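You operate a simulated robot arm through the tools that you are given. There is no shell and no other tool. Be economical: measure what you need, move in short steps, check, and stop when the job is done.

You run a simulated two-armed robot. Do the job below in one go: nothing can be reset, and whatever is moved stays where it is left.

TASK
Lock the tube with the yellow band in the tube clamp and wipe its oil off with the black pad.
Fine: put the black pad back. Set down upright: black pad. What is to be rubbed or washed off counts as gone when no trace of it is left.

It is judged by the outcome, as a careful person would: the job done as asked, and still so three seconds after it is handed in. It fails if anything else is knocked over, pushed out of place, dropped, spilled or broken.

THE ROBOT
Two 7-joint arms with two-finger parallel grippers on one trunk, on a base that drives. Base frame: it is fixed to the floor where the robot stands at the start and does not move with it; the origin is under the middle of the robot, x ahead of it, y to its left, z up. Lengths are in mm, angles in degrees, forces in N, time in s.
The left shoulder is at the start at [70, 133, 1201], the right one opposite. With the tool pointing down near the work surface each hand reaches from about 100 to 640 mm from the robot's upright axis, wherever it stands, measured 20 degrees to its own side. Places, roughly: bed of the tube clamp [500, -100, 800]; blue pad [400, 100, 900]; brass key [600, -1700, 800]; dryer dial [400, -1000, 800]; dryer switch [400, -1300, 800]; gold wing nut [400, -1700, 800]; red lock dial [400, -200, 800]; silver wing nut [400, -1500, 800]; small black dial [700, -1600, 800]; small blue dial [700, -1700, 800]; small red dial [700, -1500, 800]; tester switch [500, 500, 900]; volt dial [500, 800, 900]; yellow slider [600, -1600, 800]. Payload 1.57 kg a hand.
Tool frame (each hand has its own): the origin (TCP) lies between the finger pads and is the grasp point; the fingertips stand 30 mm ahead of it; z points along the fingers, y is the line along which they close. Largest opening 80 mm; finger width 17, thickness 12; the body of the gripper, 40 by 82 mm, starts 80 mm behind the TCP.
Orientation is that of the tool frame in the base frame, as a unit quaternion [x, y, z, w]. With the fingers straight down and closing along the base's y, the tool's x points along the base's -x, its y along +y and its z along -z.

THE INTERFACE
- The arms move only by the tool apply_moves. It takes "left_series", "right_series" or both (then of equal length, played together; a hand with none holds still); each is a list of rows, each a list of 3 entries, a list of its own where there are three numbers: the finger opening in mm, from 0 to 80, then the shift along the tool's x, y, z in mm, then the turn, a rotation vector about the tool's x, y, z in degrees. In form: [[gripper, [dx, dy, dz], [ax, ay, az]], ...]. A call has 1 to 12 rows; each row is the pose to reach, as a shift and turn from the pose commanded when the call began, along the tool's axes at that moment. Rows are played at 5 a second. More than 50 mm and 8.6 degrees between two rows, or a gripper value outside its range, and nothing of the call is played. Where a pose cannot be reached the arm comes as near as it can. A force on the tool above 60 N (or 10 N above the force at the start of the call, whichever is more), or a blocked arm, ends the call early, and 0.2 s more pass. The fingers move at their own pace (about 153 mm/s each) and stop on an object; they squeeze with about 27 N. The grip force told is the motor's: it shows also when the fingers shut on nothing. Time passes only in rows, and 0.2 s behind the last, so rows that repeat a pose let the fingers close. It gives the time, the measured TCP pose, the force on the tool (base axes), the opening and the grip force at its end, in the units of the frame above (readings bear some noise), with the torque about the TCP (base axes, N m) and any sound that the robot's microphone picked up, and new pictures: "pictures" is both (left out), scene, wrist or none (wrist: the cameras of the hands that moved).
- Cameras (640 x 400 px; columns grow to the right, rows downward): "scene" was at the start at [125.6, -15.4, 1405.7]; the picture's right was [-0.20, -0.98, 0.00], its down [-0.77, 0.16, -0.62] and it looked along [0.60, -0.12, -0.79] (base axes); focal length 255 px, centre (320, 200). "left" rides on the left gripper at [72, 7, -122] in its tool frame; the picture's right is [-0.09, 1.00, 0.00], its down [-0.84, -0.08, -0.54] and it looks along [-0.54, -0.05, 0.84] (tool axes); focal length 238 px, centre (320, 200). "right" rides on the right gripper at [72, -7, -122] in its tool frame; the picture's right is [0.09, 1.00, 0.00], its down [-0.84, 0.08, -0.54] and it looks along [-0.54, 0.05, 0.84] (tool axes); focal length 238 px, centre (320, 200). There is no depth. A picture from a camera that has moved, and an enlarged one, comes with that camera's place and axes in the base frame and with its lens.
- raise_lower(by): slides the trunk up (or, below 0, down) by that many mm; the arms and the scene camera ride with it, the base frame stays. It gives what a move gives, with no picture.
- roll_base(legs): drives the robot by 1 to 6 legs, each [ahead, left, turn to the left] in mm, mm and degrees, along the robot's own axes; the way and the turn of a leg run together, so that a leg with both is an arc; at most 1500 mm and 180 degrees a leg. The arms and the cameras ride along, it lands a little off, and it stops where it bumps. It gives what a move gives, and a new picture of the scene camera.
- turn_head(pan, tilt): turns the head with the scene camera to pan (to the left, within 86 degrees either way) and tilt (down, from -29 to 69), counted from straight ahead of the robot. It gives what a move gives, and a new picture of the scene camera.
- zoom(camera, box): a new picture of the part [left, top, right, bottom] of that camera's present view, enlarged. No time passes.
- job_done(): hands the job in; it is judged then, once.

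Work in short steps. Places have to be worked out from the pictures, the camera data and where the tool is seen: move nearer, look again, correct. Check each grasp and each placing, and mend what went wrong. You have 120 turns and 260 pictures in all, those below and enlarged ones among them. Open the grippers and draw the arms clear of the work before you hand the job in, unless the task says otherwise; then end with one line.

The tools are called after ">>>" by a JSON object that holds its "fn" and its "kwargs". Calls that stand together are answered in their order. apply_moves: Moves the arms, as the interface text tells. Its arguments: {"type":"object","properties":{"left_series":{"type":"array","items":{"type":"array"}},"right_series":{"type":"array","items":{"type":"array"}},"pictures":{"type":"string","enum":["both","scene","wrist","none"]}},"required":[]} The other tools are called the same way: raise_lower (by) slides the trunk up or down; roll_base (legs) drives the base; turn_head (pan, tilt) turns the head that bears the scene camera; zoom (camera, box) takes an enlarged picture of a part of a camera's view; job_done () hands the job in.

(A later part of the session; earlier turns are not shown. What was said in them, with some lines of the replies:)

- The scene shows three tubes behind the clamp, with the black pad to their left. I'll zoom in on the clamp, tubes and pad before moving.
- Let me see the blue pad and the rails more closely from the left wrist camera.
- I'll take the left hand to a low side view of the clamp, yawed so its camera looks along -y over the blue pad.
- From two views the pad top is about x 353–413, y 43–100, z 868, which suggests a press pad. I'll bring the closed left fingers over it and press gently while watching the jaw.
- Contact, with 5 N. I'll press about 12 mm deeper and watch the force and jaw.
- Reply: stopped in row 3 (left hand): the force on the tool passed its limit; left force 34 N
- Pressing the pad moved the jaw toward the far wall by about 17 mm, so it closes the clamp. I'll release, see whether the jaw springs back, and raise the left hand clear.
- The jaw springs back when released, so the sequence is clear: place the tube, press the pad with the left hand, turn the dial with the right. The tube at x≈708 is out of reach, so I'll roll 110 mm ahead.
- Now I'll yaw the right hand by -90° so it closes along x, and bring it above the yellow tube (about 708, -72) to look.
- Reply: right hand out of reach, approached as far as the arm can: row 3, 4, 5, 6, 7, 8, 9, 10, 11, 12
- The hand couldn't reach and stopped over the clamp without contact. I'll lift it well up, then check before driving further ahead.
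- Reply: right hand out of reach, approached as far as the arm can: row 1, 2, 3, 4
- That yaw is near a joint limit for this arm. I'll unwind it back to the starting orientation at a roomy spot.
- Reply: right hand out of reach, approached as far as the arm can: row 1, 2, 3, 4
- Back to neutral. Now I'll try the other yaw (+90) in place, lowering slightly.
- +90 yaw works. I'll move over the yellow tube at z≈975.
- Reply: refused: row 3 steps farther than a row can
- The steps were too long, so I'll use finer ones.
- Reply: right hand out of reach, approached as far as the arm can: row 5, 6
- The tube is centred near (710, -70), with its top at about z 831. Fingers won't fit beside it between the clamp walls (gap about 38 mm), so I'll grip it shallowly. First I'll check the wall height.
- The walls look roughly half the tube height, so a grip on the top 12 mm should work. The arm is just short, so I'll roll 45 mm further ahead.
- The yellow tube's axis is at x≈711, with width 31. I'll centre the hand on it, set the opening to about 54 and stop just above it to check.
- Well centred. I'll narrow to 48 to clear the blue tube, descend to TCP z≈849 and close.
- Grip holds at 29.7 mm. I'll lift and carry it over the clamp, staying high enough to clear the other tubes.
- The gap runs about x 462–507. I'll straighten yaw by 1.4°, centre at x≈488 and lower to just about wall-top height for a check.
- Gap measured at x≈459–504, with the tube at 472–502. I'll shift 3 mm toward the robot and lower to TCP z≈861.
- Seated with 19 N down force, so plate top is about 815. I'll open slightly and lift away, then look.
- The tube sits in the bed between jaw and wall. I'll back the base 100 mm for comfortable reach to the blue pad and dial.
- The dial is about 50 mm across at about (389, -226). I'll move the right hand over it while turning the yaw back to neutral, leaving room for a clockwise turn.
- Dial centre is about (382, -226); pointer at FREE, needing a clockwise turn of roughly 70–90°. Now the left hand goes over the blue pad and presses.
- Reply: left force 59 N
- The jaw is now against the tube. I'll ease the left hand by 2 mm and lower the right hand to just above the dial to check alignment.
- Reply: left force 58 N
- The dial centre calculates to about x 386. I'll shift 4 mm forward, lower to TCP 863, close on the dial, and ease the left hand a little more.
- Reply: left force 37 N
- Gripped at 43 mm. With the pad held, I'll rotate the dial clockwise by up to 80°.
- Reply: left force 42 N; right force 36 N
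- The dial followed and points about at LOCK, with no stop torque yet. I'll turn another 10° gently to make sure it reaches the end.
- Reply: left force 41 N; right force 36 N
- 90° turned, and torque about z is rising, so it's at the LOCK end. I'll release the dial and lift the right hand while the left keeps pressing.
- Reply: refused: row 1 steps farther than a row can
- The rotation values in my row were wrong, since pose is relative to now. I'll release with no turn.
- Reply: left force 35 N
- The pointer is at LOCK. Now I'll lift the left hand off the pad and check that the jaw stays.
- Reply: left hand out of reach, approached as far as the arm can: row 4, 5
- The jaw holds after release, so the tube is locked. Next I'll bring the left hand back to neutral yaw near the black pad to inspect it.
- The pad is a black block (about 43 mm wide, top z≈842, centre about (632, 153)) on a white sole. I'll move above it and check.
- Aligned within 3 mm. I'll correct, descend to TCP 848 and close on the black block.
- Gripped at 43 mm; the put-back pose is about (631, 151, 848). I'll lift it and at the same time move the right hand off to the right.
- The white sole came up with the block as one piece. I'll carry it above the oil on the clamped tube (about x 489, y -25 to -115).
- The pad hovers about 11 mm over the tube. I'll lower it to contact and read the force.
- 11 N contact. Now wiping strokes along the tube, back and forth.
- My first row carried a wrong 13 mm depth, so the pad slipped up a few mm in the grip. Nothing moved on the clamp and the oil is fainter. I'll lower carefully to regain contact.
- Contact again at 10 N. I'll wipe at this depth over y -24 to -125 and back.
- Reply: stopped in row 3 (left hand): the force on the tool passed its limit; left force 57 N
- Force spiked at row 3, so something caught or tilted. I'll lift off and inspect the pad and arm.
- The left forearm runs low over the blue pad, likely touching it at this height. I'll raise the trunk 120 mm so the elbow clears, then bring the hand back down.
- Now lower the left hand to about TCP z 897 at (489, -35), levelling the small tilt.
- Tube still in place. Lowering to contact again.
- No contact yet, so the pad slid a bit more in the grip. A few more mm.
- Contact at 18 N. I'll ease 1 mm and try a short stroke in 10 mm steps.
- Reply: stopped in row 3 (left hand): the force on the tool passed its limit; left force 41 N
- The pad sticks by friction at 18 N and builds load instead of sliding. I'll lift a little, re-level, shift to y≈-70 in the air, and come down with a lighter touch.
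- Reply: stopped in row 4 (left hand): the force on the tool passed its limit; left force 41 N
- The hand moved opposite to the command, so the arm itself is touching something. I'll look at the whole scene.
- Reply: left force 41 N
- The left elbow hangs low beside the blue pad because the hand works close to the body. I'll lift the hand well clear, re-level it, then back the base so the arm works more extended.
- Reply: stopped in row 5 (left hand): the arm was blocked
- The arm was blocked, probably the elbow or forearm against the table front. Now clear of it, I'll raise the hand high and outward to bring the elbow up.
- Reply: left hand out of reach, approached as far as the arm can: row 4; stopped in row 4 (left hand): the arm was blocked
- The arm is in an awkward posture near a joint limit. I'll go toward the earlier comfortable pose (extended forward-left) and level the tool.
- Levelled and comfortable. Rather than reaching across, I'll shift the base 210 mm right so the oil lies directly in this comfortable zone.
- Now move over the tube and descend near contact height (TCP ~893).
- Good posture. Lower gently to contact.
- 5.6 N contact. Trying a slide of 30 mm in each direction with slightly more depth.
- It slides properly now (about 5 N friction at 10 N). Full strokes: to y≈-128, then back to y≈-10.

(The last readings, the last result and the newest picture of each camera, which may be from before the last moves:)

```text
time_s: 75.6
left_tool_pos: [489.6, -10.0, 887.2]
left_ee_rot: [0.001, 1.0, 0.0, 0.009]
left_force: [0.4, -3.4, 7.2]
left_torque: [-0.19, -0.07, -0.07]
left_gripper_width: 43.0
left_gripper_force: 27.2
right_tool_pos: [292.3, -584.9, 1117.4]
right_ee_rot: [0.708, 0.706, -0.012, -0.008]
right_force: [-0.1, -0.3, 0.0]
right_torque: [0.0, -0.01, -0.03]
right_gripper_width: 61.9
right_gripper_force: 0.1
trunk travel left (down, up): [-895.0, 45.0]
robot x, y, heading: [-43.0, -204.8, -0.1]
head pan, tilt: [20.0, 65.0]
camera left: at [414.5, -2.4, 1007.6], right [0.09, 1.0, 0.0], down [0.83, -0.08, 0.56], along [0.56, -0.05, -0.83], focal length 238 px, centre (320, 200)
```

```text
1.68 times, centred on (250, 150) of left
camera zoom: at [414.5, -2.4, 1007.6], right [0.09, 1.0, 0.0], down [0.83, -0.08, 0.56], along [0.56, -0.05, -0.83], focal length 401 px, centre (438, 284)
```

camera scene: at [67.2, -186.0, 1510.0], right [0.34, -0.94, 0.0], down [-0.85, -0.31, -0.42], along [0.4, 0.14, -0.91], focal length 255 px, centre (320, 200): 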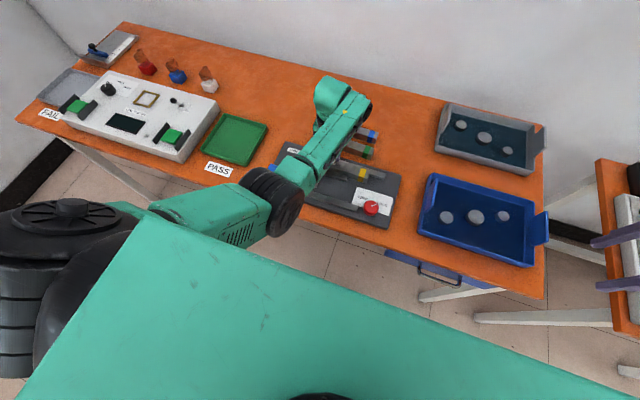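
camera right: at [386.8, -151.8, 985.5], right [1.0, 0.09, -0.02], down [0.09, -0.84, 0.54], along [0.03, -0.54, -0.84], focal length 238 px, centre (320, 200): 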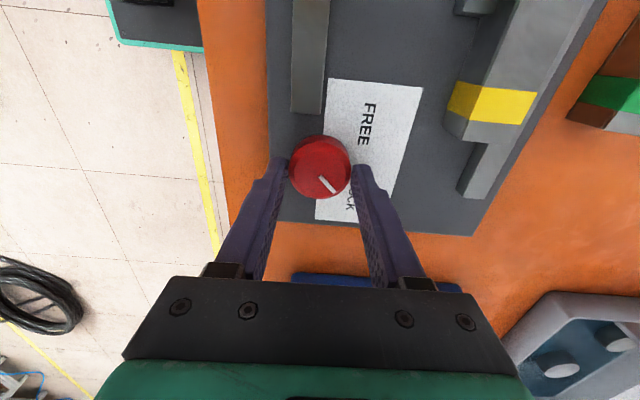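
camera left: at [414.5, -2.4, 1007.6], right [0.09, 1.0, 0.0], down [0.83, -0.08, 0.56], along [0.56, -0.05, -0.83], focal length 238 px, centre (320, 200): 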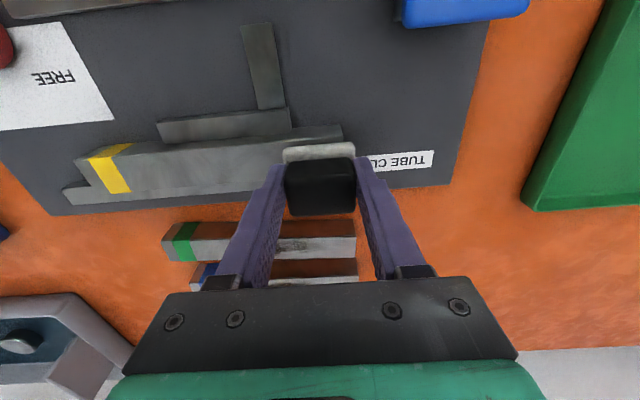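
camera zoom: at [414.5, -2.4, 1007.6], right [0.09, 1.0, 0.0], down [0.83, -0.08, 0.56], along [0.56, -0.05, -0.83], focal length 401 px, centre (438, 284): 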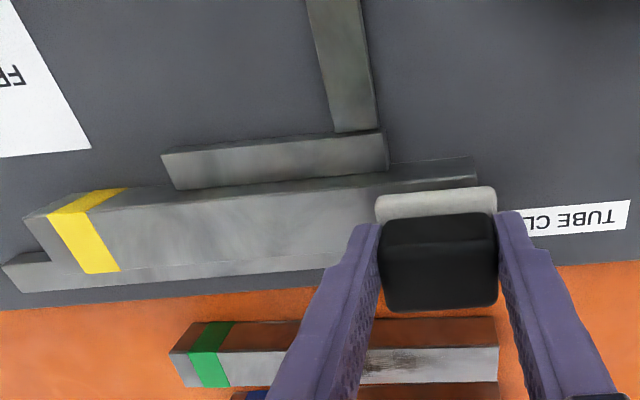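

Visible part looks clean. Another stroke in each direction with small x offsets for full coverage.

>>> {"fn": "apply_moves", "kwargs": {"left_series": [[30, [4, -12, 0.7], [0, 0, 0]], [30, [4, -30, 0.7], [0, 0, 0]], [30, [4, -48, 0.7], [0, 0, 0]], [30, [4, -66, 0.7], [0, 0, 0]], [30, [4, -84, 0.7], [0, 0, 0]], [30, [4, -100, 0.7], [0, 0, 0]], [30, [-4, -100, 0.7], [0, 0, 0]], [30, [-4, -84, 0.7], [0, 0, 0]], [30, [-4, -66, 0.7], [0, 0, 0]], [30, [-4, -48, 0.7], [0, 0, 0]], [30, [-4, -30, 0.7], [0, 0, 0]], [30, [-4, -12, 0.7], [0, 0, 0]]], "pictures": "none"}}

>>> {"fn": "apply_moves", "kwargs": {"left_series": [[30, [0, 0, -15], [0, 0, 0]], [30, [0, 30, -45], [0, 0, 0]], [30, [-20, 60, -65], [0, 0, 0]], [30, [-40, 90, -65], [0, 0, 0]]], "pictures": "wrist"}}

>>> {"fn": "turn_head", "kwargs": {"pan": 10, "tilt": 50}}

```text
time_s: 78.2
left_tool_pos: [490.5, -25.2, 886.7]
left_ee_rot: [0.0, 1.0, 0.001, 0.011]
left_force: [-0.2, -9.8, 20.3]
left_torque: [-0.4, 0.03, 0.04]
left_gripper_width: 43.1
left_gripper_force: 26.1
right_tool_pos: [289.5, -585.6, 1116.7]
right_ee_rot: [0.709, 0.705, -0.011, -0.008]
right_force: [0.8, 0.2, 0.4]
right_torque: [0.01, -0.01, 0.01]
right_gripper_width: 62.1
right_gripper_force: 0.0
trunk travel left (down, up): [-895.0, 45.0]
robot x, y, heading: [-44.0, -201.3, -0.1]
head pan, tilt: [20.0, 65.0]
```

```text
time_s: 79.2
left_tool_pos: [535.4, 69.4, 948.8]
left_ee_rot: [0.0, 1.0, 0.0, 0.008]
left_force: [0.6, 0.3, -1.0]
left_torque: [-0.04, 0.03, -0.04]
left_gripper_width: 43.1
left_gripper_force: 26.9
right_tool_pos: [296.1, -581.9, 1118.9]
right_ee_rot: [0.708, 0.706, -0.014, -0.008]
right_force: [0.7, -0.5, 0.5]
right_torque: [0.0, 0.03, 0.0]
right_gripper_width: 62.2
right_gripper_force: 0.0
trunk travel left (down, up): [-895.0, 45.0]
robot x, y, heading: [-43.1, -205.9, 0.0]
head pan, tilt: [20.0, 65.0]
camera left: at [460.1, 77.6, 1070.6], right [0.09, 1.0, 0.0], down [0.83, -0.08, 0.55], along [0.55, -0.05, -0.83], focal length 238 px, centre (320, 200)
```

left: 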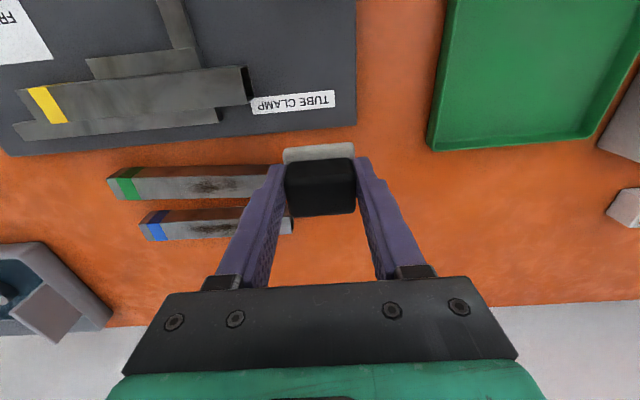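

```text
time_s: 80.0
left_tool_pos: [532.7, 69.2, 951.7]
left_ee_rot: [0.0, 1.0, 0.001, 0.008]
left_force: [-0.4, 0.1, -1.1]
left_torque: [0.0, 0.01, 0.03]
left_gripper_width: 43.0
left_gripper_force: 27.1
right_tool_pos: [293.0, -583.3, 1117.6]
right_ee_rot: [0.708, 0.706, -0.012, -0.009]
right_force: [0.3, -0.5, 0.6]
right_torque: [0.01, -0.02, 0.0]
right_gripper_width: 62.1
right_gripper_force: 0.0
trunk travel left (down, up): [-895.0, 45.0]
robot x, y, heading: [-39.3, -207.4, -0.5]
head pan, tilt: [10.0, 50.0]
camera scene: at [85.7, -193.0, 1528.1], right [0.17, -0.99, 0.0], down [-0.76, -0.13, -0.64], along [0.63, 0.11, -0.77], focal length 255 px, centre (320, 200)
```

scene: 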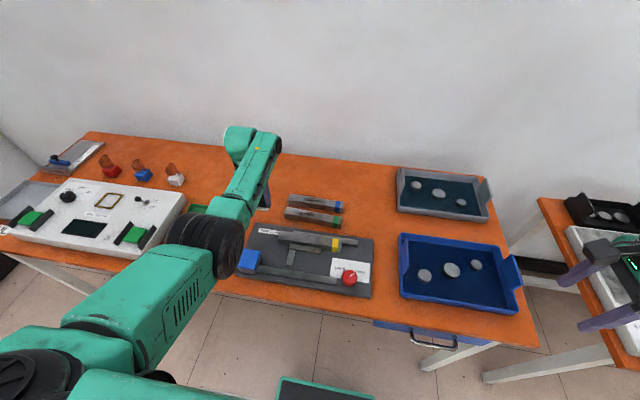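

>>> {"fn": "zoom", "kwargs": {"camera": "left", "box": [0, 40, 260, 160]}}

>>> {"fn": "zoom", "kwargs": {"camera": "scene", "box": [230, 180, 390, 300]}}

```text
2.46 times, centred on (130, 100) of left
camera zoom: at [458.1, 75.9, 1072.1], right [0.09, 1.0, 0.0], down [0.83, -0.08, 0.56], along [0.55, -0.05, -0.83], focal length 587 px, centre (788, 446)
```

zoom: 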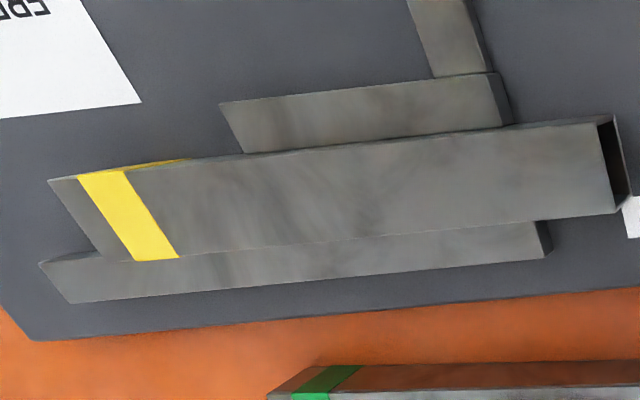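

```text
3.33 times, centred on (310, 240) of scene
camera zoom: at [85.7, -193.0, 1528.1], right [0.17, -0.99, 0.0], down [-0.76, -0.13, -0.64], along [0.63, 0.11, -0.77], focal length 850 px, centre (353, 67)
```

zoom: 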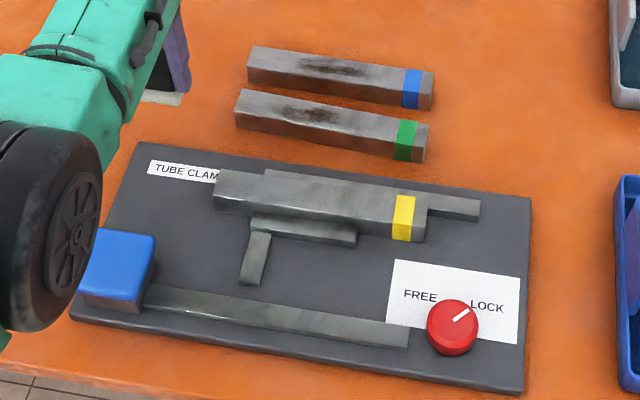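

The tube looks clean. Let me zoom tighter to make sure no faint trace remains.

>>> {"fn": "zoom", "kwargs": {"camera": "left", "box": [60, 70, 220, 140]}}

>>> {"fn": "zoom", "kwargs": {"camera": "scene", "box": [280, 215, 345, 255]}}

```text
4.00 times, centred on (140, 105) of left
camera zoom: at [458.1, 75.9, 1072.1], right [0.09, 1.0, 0.0], down [0.83, -0.08, 0.56], along [0.55, -0.05, -0.83], focal length 953 px, centre (1040, 580)
```

zoom: 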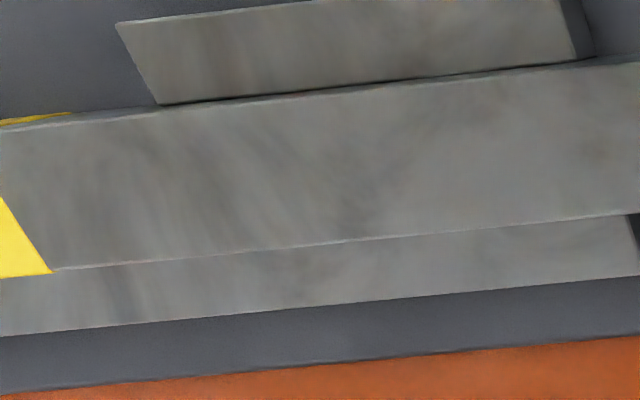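

```text
9.85 times, centred on (312, 235) of scene
camera zoom: at [85.7, -193.0, 1528.1], right [0.17, -0.99, 0.0], down [-0.76, -0.13, -0.64], along [0.63, 0.11, -0.77], focal length 2510 px, centre (394, -145)
```

zoom: 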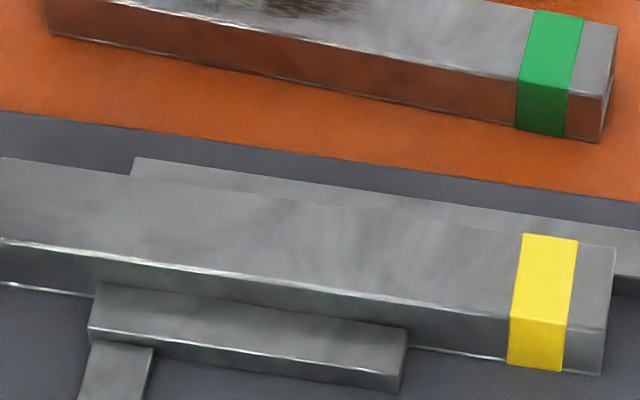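

The oil is gone. To put the pad back at (631, 151) I'll first lift the hand to z≈1070, then drive back toward the original place.

>>> {"fn": "apply_moves", "kwargs": {"left_series": [[30, [10, 0, -30], [0, 0, 0]], [30, [20, 0, -60], [0, 0, 0]], [30, [30, 0, -90], [0, 0, 0]], [30, [40, 0, -120], [0, 0, 0]]], "pictures": "none"}}

>>> {"fn": "roll_base", "kwargs": {"legs": [[0, 205, 0], [100, 0, 0]]}}

>>> {"fn": "raise_lower", "kwargs": {"by": -120}}

```text
time_s: 81.0
left_tool_pos: [490.0, 67.2, 1071.0]
left_ee_rot: [0.0, 1.0, 0.0, 0.008]
left_force: [-1.0, 1.0, -0.8]
left_torque: [-0.05, -0.04, 0.01]
left_gripper_width: 43.0
left_gripper_force: 26.7
right_tool_pos: [293.8, -584.3, 1117.4]
right_ee_rot: [0.708, 0.706, -0.012, -0.009]
right_force: [0.0, -0.2, -0.1]
right_torque: [-0.02, 0.04, 0.01]
right_gripper_width: 62.1
right_gripper_force: 0.1
trunk travel left (down, up): [-895.0, 45.0]
robot x, y, heading: [-40.3, -206.7, -0.3]
head pan, tilt: [10.0, 50.0]
```

```text
time_s: 83.4
left_tool_pos: [589.3, 271.6, 1073.5]
left_ee_rot: [0.002, 1.0, 0.0, 0.012]
left_force: [-0.8, -0.3, -0.1]
left_torque: [-0.03, 0.02, -0.01]
left_gripper_width: 43.1
left_gripper_force: 27.4
right_tool_pos: [387.2, -378.9, 1118.3]
right_ee_rot: [0.709, 0.705, -0.011, -0.007]
right_force: [-0.6, -0.1, 0.0]
right_torque: [0.01, -0.02, 0.01]
right_gripper_width: 62.0
right_gripper_force: 0.0
trunk travel left (down, up): [-895.0, 45.0]
robot x, y, heading: [55.0, 1.1, -0.6]
head pan, tilt: [10.0, 50.0]
camera scene: at [180.7, 11.8, 1528.6], right [0.17, -0.99, 0.0], down [-0.75, -0.13, -0.65], along [0.64, 0.11, -0.76], focal length 255 px, centre (320, 200)
```

scene: 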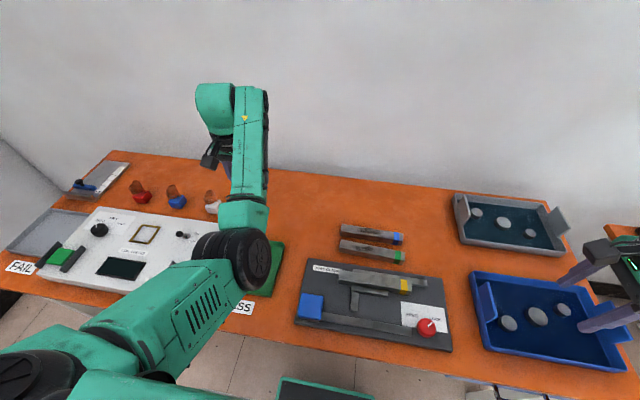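

```text
time_s: 84.9
left_tool_pos: [592.6, 271.8, 951.0]
left_ee_rot: [0.002, 1.0, 0.001, 0.009]
left_force: [0.3, -0.1, -0.1]
left_torque: [0.0, 0.0, -0.02]
left_gripper_width: 43.2
left_gripper_force: 27.6
right_tool_pos: [391.3, -378.8, 997.5]
right_ee_rot: [0.709, 0.705, -0.012, -0.008]
right_force: [0.6, 0.2, -0.4]
right_torque: [0.03, -0.01, -0.03]
right_gripper_width: 61.9
right_gripper_force: 0.0
trunk travel left (down, up): [-775.0, 165.0]
robot x, y, heading: [56.3, 0.3, -0.2]
head pan, tilt: [10.0, 50.0]
```

Move above the original spot (631, 151) and lower to about 30 mm above the table.

>>> {"fn": "apply_moves", "kwargs": {"left_series": [[30, [-10, -30, 0], [0, 0, 0]], [30, [-20, -61, 0], [0, 0, 0]], [30, [-30, -91, 10], [0, 0, 0]], [30, [-39, -121, 40], [0, 0, 0]], [30, [-39, -121, 76], [0, 0, 0]], [30, [-39, -121, 76], [0, 0, 0]]], "pictures": "wrist"}}

>>> {"fn": "zoom", "kwargs": {"camera": "left", "box": [200, 60, 440, 260]}}

```text
time_s: 86.3
left_tool_pos: [632.0, 151.6, 875.8]
left_ee_rot: [0.002, 1.0, 0.001, 0.009]
left_force: [0.0, 0.2, -0.8]
left_torque: [0.0, 0.0, 0.0]
left_gripper_width: 42.9
left_gripper_force: 27.0
right_tool_pos: [391.4, -379.2, 997.0]
right_ee_rot: [0.709, 0.705, -0.012, -0.01]
right_force: [-0.2, -0.5, -0.3]
right_torque: [0.0, 0.02, -0.01]
right_gripper_width: 62.3
right_gripper_force: 0.0
trunk travel left (down, up): [-775.0, 165.0]
robot x, y, heading: [58.5, -4.0, -0.4]
head pan, tilt: [10.0, 50.0]
camera left: at [557.3, 159.4, 995.8], right [0.1, 1.0, 0.0], down [0.83, -0.08, 0.56], along [0.56, -0.05, -0.83], focal length 238 px, centre (320, 200)
```

left: 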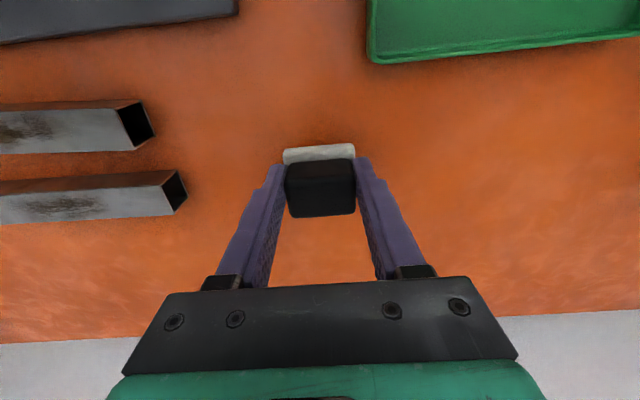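

```text
2.00 times, centred on (320, 160) of left
camera zoom: at [557.3, 159.4, 995.8], right [0.1, 1.0, 0.0], down [0.83, -0.08, 0.56], along [0.56, -0.05, -0.83], focal length 477 px, centre (320, 280)
```

zoom: 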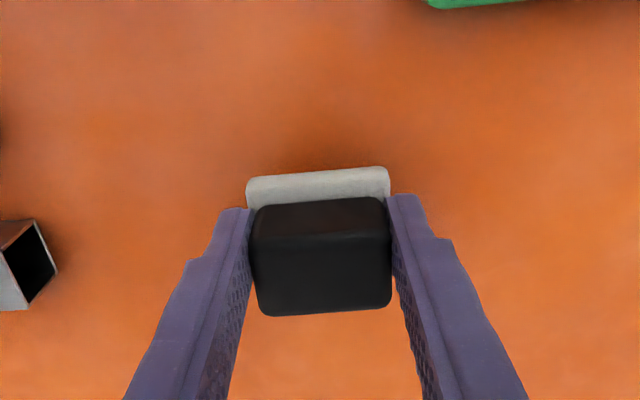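

Position matches the original. Lower to contact near TCP 843.

>>> {"fn": "apply_moves", "kwargs": {"left_series": [[30, [0, 0, 12], [0, 0, 0]], [30, [0, 0, 24], [0, 0, 0]], [30, [0, 0, 30], [0, 0, 0]], [30, [0, 0, 32], [0, 0, 0]], [30, [0, 0, 33], [0, 0, 0]]], "pictures": "none"}}

```text
time_s: 87.5
left_tool_pos: [631.9, 150.0, 843.0]
left_ee_rot: [0.003, 1.0, 0.0, 0.008]
left_force: [-0.6, 0.6, -0.6]
left_torque: [-0.02, 0.03, 0.04]
left_gripper_width: 43.1
left_gripper_force: 27.1
right_tool_pos: [392.6, -379.7, 996.4]
right_ee_rot: [0.71, 0.704, -0.012, -0.009]
right_force: [0.3, 0.2, -0.1]
right_torque: [-0.01, 0.01, 0.05]
right_gripper_width: 61.9
right_gripper_force: 0.0
trunk travel left (down, up): [-775.0, 165.0]
robot x, y, heading: [56.5, 1.2, -0.3]
head pan, tilt: [10.0, 50.0]
```

Not yet touching; one more mm or two.

>>> {"fn": "apply_moves", "kwargs": {"left_series": [[30, [0, 0, 0.7], [0, 0, 0]], [30, [0, 0, 1.5], [0, 0, 0]], [30, [0, 0, 1.5], [0, 0, 0]]], "pictures": "none"}}

```text
time_s: 88.3
left_tool_pos: [631.9, 149.9, 841.8]
left_ee_rot: [0.002, 1.0, 0.001, 0.01]
left_force: [0.9, 0.3, 2.3]
left_torque: [-0.05, -0.04, 0.02]
left_gripper_width: 43.1
left_gripper_force: 26.7
right_tool_pos: [391.0, -379.4, 997.2]
right_ee_rot: [0.71, 0.704, -0.012, -0.009]
right_force: [-0.2, -0.4, 0.2]
right_torque: [-0.01, 0.02, -0.01]
right_gripper_width: 61.8
right_gripper_force: 0.1
trunk travel left (down, up): [-775.0, 165.0]
robot x, y, heading: [59.4, -3.1, -0.5]
head pan, tilt: [10.0, 50.0]
```

Light contact. Release the pad, open evenly and lift straight up.

>>> {"fn": "apply_moves", "kwargs": {"left_series": [[50, [0, 0, 0], [0, 0, 0]], [62, [0, 0, 0], [0, 0, 0]], [62, [0, 0, -2], [0, 0, 0]], [64, [0, 0, -20], [0, 0, 0]], [64, [0, 0, -55], [0, 0, 0]], [64, [0, 0, -95], [0, 0, 0]], [64, [40, 10, -115], [0, 0, 0]], [64, [70, 20, -135], [0, 0, 0]]]}}

>>> {"fn": "zoom", "kwargs": {"camera": "left", "box": [120, 0, 440, 200]}}

>>> {"fn": "zoom", "kwargs": {"camera": "scene", "box": [260, 180, 460, 360]}}

```text
time_s: 90.1
left_tool_pos: [580.8, 188.2, 957.3]
left_ee_rot: [-0.004, 1.0, 0.009, 0.008]
left_force: [0.1, 0.6, 0.1]
left_torque: [0.0, 0.04, 0.0]
left_gripper_width: 64.2
left_gripper_force: 0.0
left hand out of reach, approached as far as the arm can: row 8
right_tool_pos: [392.6, -378.8, 997.7]
right_ee_rot: [0.709, 0.705, -0.013, -0.008]
right_force: [-0.1, 0.1, -1.2]
right_torque: [0.0, 0.03, -0.02]
right_gripper_width: 62.1
right_gripper_force: 0.0
trunk travel left (down, up): [-775.0, 165.0]
robot x, y, heading: [57.9, 2.3, -0.5]
head pan, tilt: [10.0, 50.0]
camera scene: at [186.3, 12.2, 1408.1], right [0.17, -0.99, 0.0], down [-0.76, -0.13, -0.64], along [0.63, 0.11, -0.77], focal length 255 px, centre (320, 200)
camera left: at [506.6, 192.7, 1078.5], right [0.08, 1.0, 0.02], down [0.83, -0.08, 0.55], along [0.55, -0.03, -0.83], focal length 238 px, centre (320, 200)
```

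scene: 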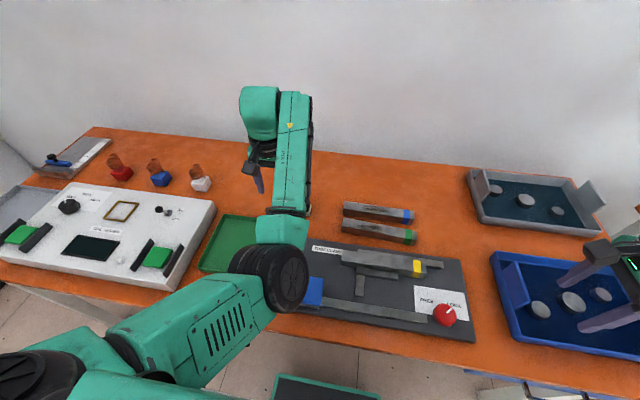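
left: 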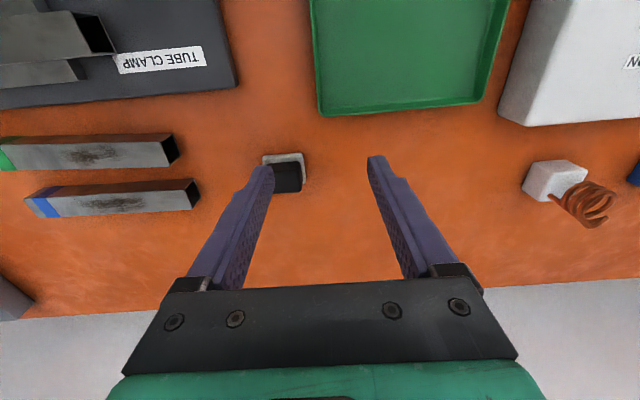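

```text
2.00 times, centred on (280, 100) of left
camera zoom: at [506.6, 192.7, 1078.5], right [0.08, 1.0, 0.02], down [0.83, -0.08, 0.55], along [0.55, -0.03, -0.83], focal length 477 px, centre (400, 400)
```

zoom: 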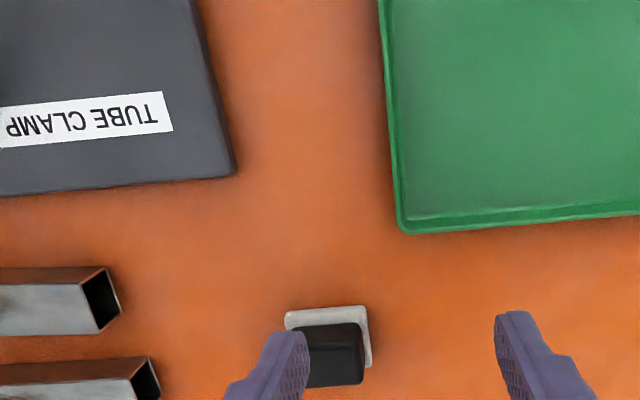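

```text
2.22 times, centred on (360, 270) of scene
camera zoom: at [186.3, 12.2, 1408.1], right [0.17, -0.99, 0.0], down [-0.76, -0.13, -0.64], along [0.63, 0.11, -0.77], focal length 566 px, centre (231, 44)
```

zoom: 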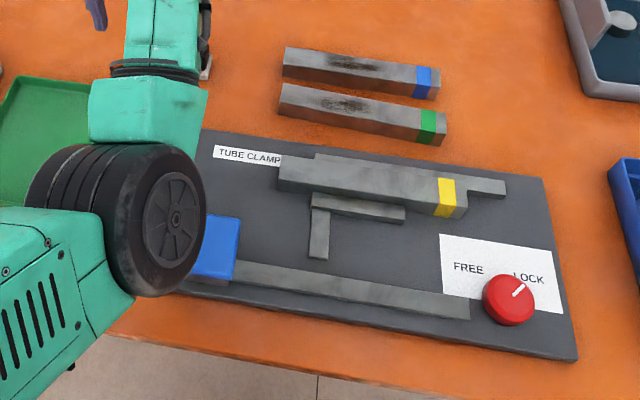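

The pad stands upright. I'll return the hand to the earlier viewing pose to compare the pad's place with its original.

>>> {"fn": "apply_moves", "kwargs": {"left_series": [[64, [0, -20, -8], [0.7, 0, 0.2]], [70, [9, -41, -18], [1.4, 0, 0.5]], [75, [19, -41, -18], [1.4, 0, 0.5]], [75, [19, -41, -18], [1.4, 0, 0.5]]], "pictures": "wrist"}}

>>> {"fn": "zoom", "kwargs": {"camera": "left", "box": [200, 40, 440, 240]}}

```text
time_s: 91.1
left_tool_pos: [592.5, 147.8, 961.2]
left_ee_rot: [-0.001, 1.0, -0.006, 0.014]
left_force: [0.5, 0.8, -0.3]
left_torque: [-0.01, 0.03, -0.01]
left_gripper_width: 75.2
left_gripper_force: 0.0
left hand out of reach, approached as far as the arm can: row 1, 2, 3, 4
right_tool_pos: [390.8, -380.0, 996.3]
right_ee_rot: [0.71, 0.705, -0.012, -0.009]
right_force: [-0.6, 0.4, -0.3]
right_torque: [0.0, 0.0, 0.0]
right_gripper_width: 62.0
right_gripper_force: 0.0
trunk travel left (down, up): [-775.0, 165.0]
robot x, y, heading: [59.3, -2.0, -0.6]
head pan, tilt: [10.0, 50.0]
camera left: at [516.4, 156.9, 1080.9], right [0.09, 1.0, -0.01], down [0.82, -0.07, 0.57], along [0.56, -0.06, -0.82], focal length 238 px, centre (320, 200)
```

left: 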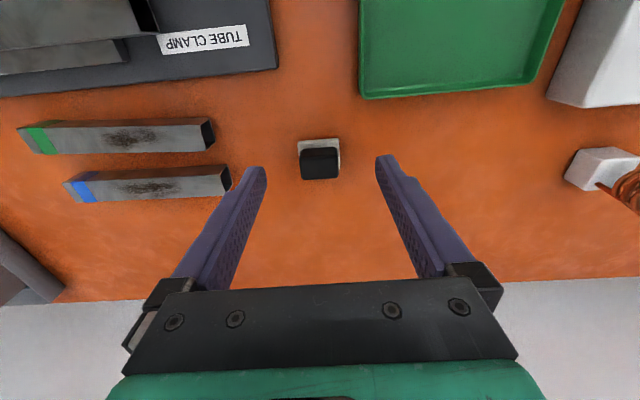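

```text
2.00 times, centred on (320, 140) of left
camera zoom: at [516.4, 156.9, 1080.9], right [0.09, 1.0, -0.01], down [0.82, -0.07, 0.57], along [0.56, -0.06, -0.82], focal length 477 px, centre (320, 320)
```

zoom: 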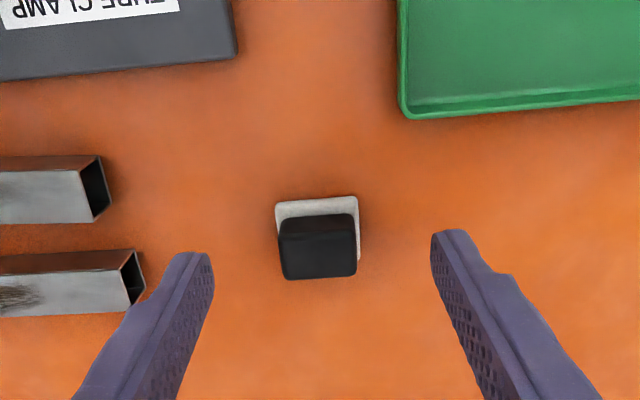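

The pad is upright within about 1 cm of its original place, the tube clamped and clean, dial at LOCK. Now I'll draw clear: raise the trunk and back the base away.

>>> {"fn": "raise_lower", "kwargs": {"by": 150}}

>>> {"fn": "roll_base", "kwargs": {"legs": [[-180, 0, 0]]}}

>>> {"fn": "turn_head", "kwargs": {"pan": 0, "tilt": 45}}

```text
time_s: 92.8
left_tool_pos: [590.5, 149.0, 1107.2]
left_ee_rot: [0.0, 1.0, -0.005, 0.01]
left_force: [0.2, 0.7, 0.6]
left_torque: [0.0, 0.0, -0.02]
left_gripper_width: 75.1
left_gripper_force: 0.1
right_tool_pos: [391.8, -379.2, 1146.6]
right_ee_rot: [0.71, 0.704, -0.012, -0.009]
right_force: [-1.0, -0.8, 0.3]
right_torque: [-0.04, -0.02, 0.0]
right_gripper_width: 62.2
right_gripper_force: 0.1
trunk travel left (down, up): [-925.0, 15.0]
robot x, y, heading: [56.9, 3.4, -0.4]
head pan, tilt: [10.0, 50.0]
```

```text
time_s: 94.3
left_tool_pos: [415.9, 149.2, 1105.3]
left_ee_rot: [0.0, 1.0, -0.005, 0.007]
left_force: [1.1, -0.7, -0.3]
left_torque: [-0.01, 0.04, 0.02]
left_gripper_width: 75.3
left_gripper_force: 0.0
right_tool_pos: [214.7, -378.1, 1146.2]
right_ee_rot: [0.711, 0.703, -0.013, -0.01]
right_force: [0.6, 0.2, -0.6]
right_torque: [0.02, 0.02, 0.0]
right_gripper_width: 62.1
right_gripper_force: 0.1
trunk travel left (down, up): [-925.0, 15.0]
robot x, y, heading: [-122.4, 0.2, -0.5]
head pan, tilt: [10.0, 50.0]
camera scene: at [11.6, 12.8, 1557.7], right [0.16, -0.99, 0.0], down [-0.76, -0.12, -0.64], along [0.63, 0.1, -0.77], focal length 255 px, centre (320, 200)
```

scene: 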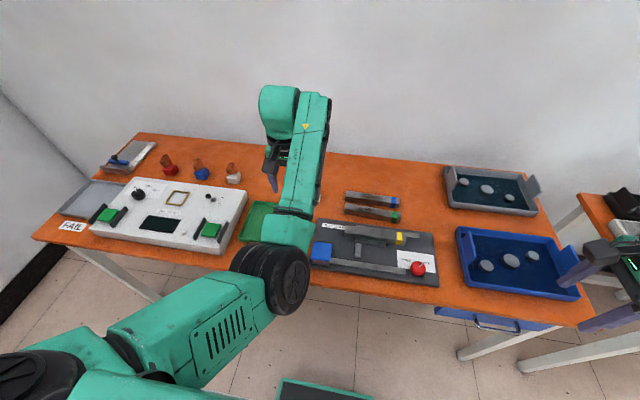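

```text
time_s: 95.0
left_tool_pos: [412.2, 151.5, 1107.1]
left_ee_rot: [-0.002, 1.0, -0.002, 0.011]
left_force: [0.8, -0.8, -0.5]
left_torque: [-0.01, 0.01, 0.01]
left_gripper_width: 75.0
left_gripper_force: 0.1
right_tool_pos: [211.7, -378.7, 1146.3]
right_ee_rot: [0.71, 0.704, -0.012, -0.009]
right_force: [-0.5, 0.0, -0.6]
right_torque: [0.03, -0.02, -0.01]
right_gripper_width: 61.6
right_gripper_force: 0.1
trunk travel left (down, up): [-925.0, 15.0]
robot x, y, heading: [-121.2, 2.8, -0.6]
head pan, tilt: [0.0, 45.0]
camera scene: at [12.5, -0.7, 1565.0], right [-0.01, -1.0, 0.0], down [-0.71, 0.01, -0.71], along [0.71, -0.01, -0.71], focal length 255 px, centre (320, 200)
```

scene: 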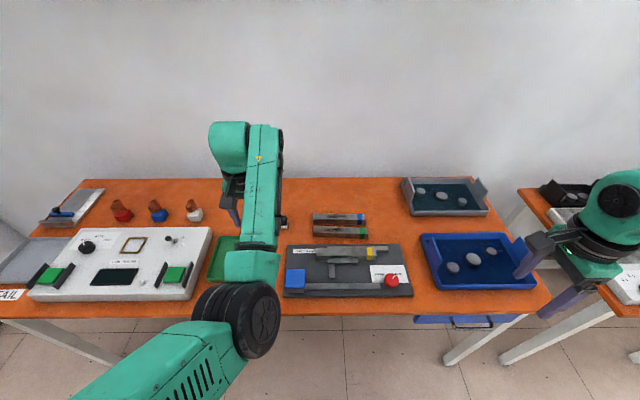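

Everything appears in place. One last look at the pad, tray area and clamp from the left wrist before handing in.

>>> {"fn": "zoom", "kwargs": {"camera": "left", "box": [0, 0, 640, 400]}}

>>> {"fn": "zoom", "kwargs": {"camera": "scene", "box": [270, 190, 430, 310]}}

```text
1.00 times, centred on (320, 200) of left
camera zoom: at [337.2, 160.1, 1227.7], right [0.09, 1.0, 0.0], down [0.83, -0.07, 0.56], along [0.56, -0.05, -0.83], focal length 238 px, centre (320, 200)
```

zoom: 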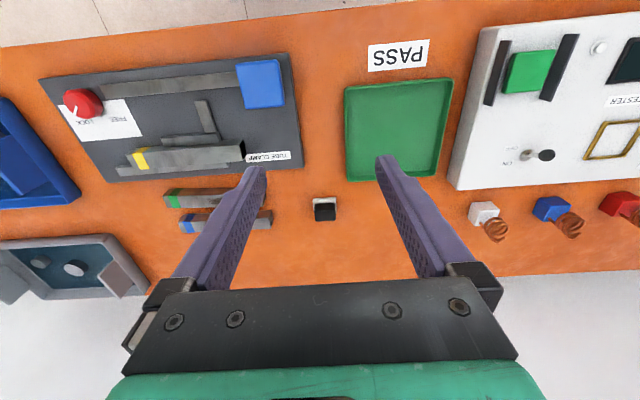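

```text
3.33 times, centred on (350, 250) of scene
camera zoom: at [12.5, -0.7, 1565.0], right [-0.01, -1.0, 0.0], down [-0.71, 0.01, -0.71], along [0.71, -0.01, -0.71], focal length 850 px, centre (220, 33)
```

zoom: 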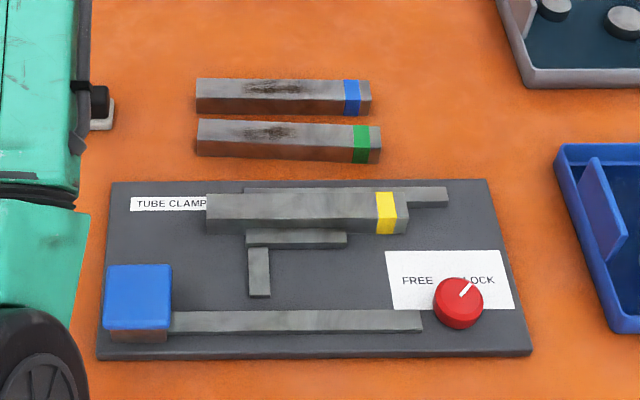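

The tube is locked and clean, the black pad is back upright, nothing else has been disturbed, and the arms are clear with their grippers open. Handing in.

>>> {"fn": "job_done", "kwargs": {}}

```text
The job is handed in.
```

The yellow-band tube is locked in the clamp with the dial at LOCK, its oil is wiped off, and the black pad is back upright about 1 cm from where it started.
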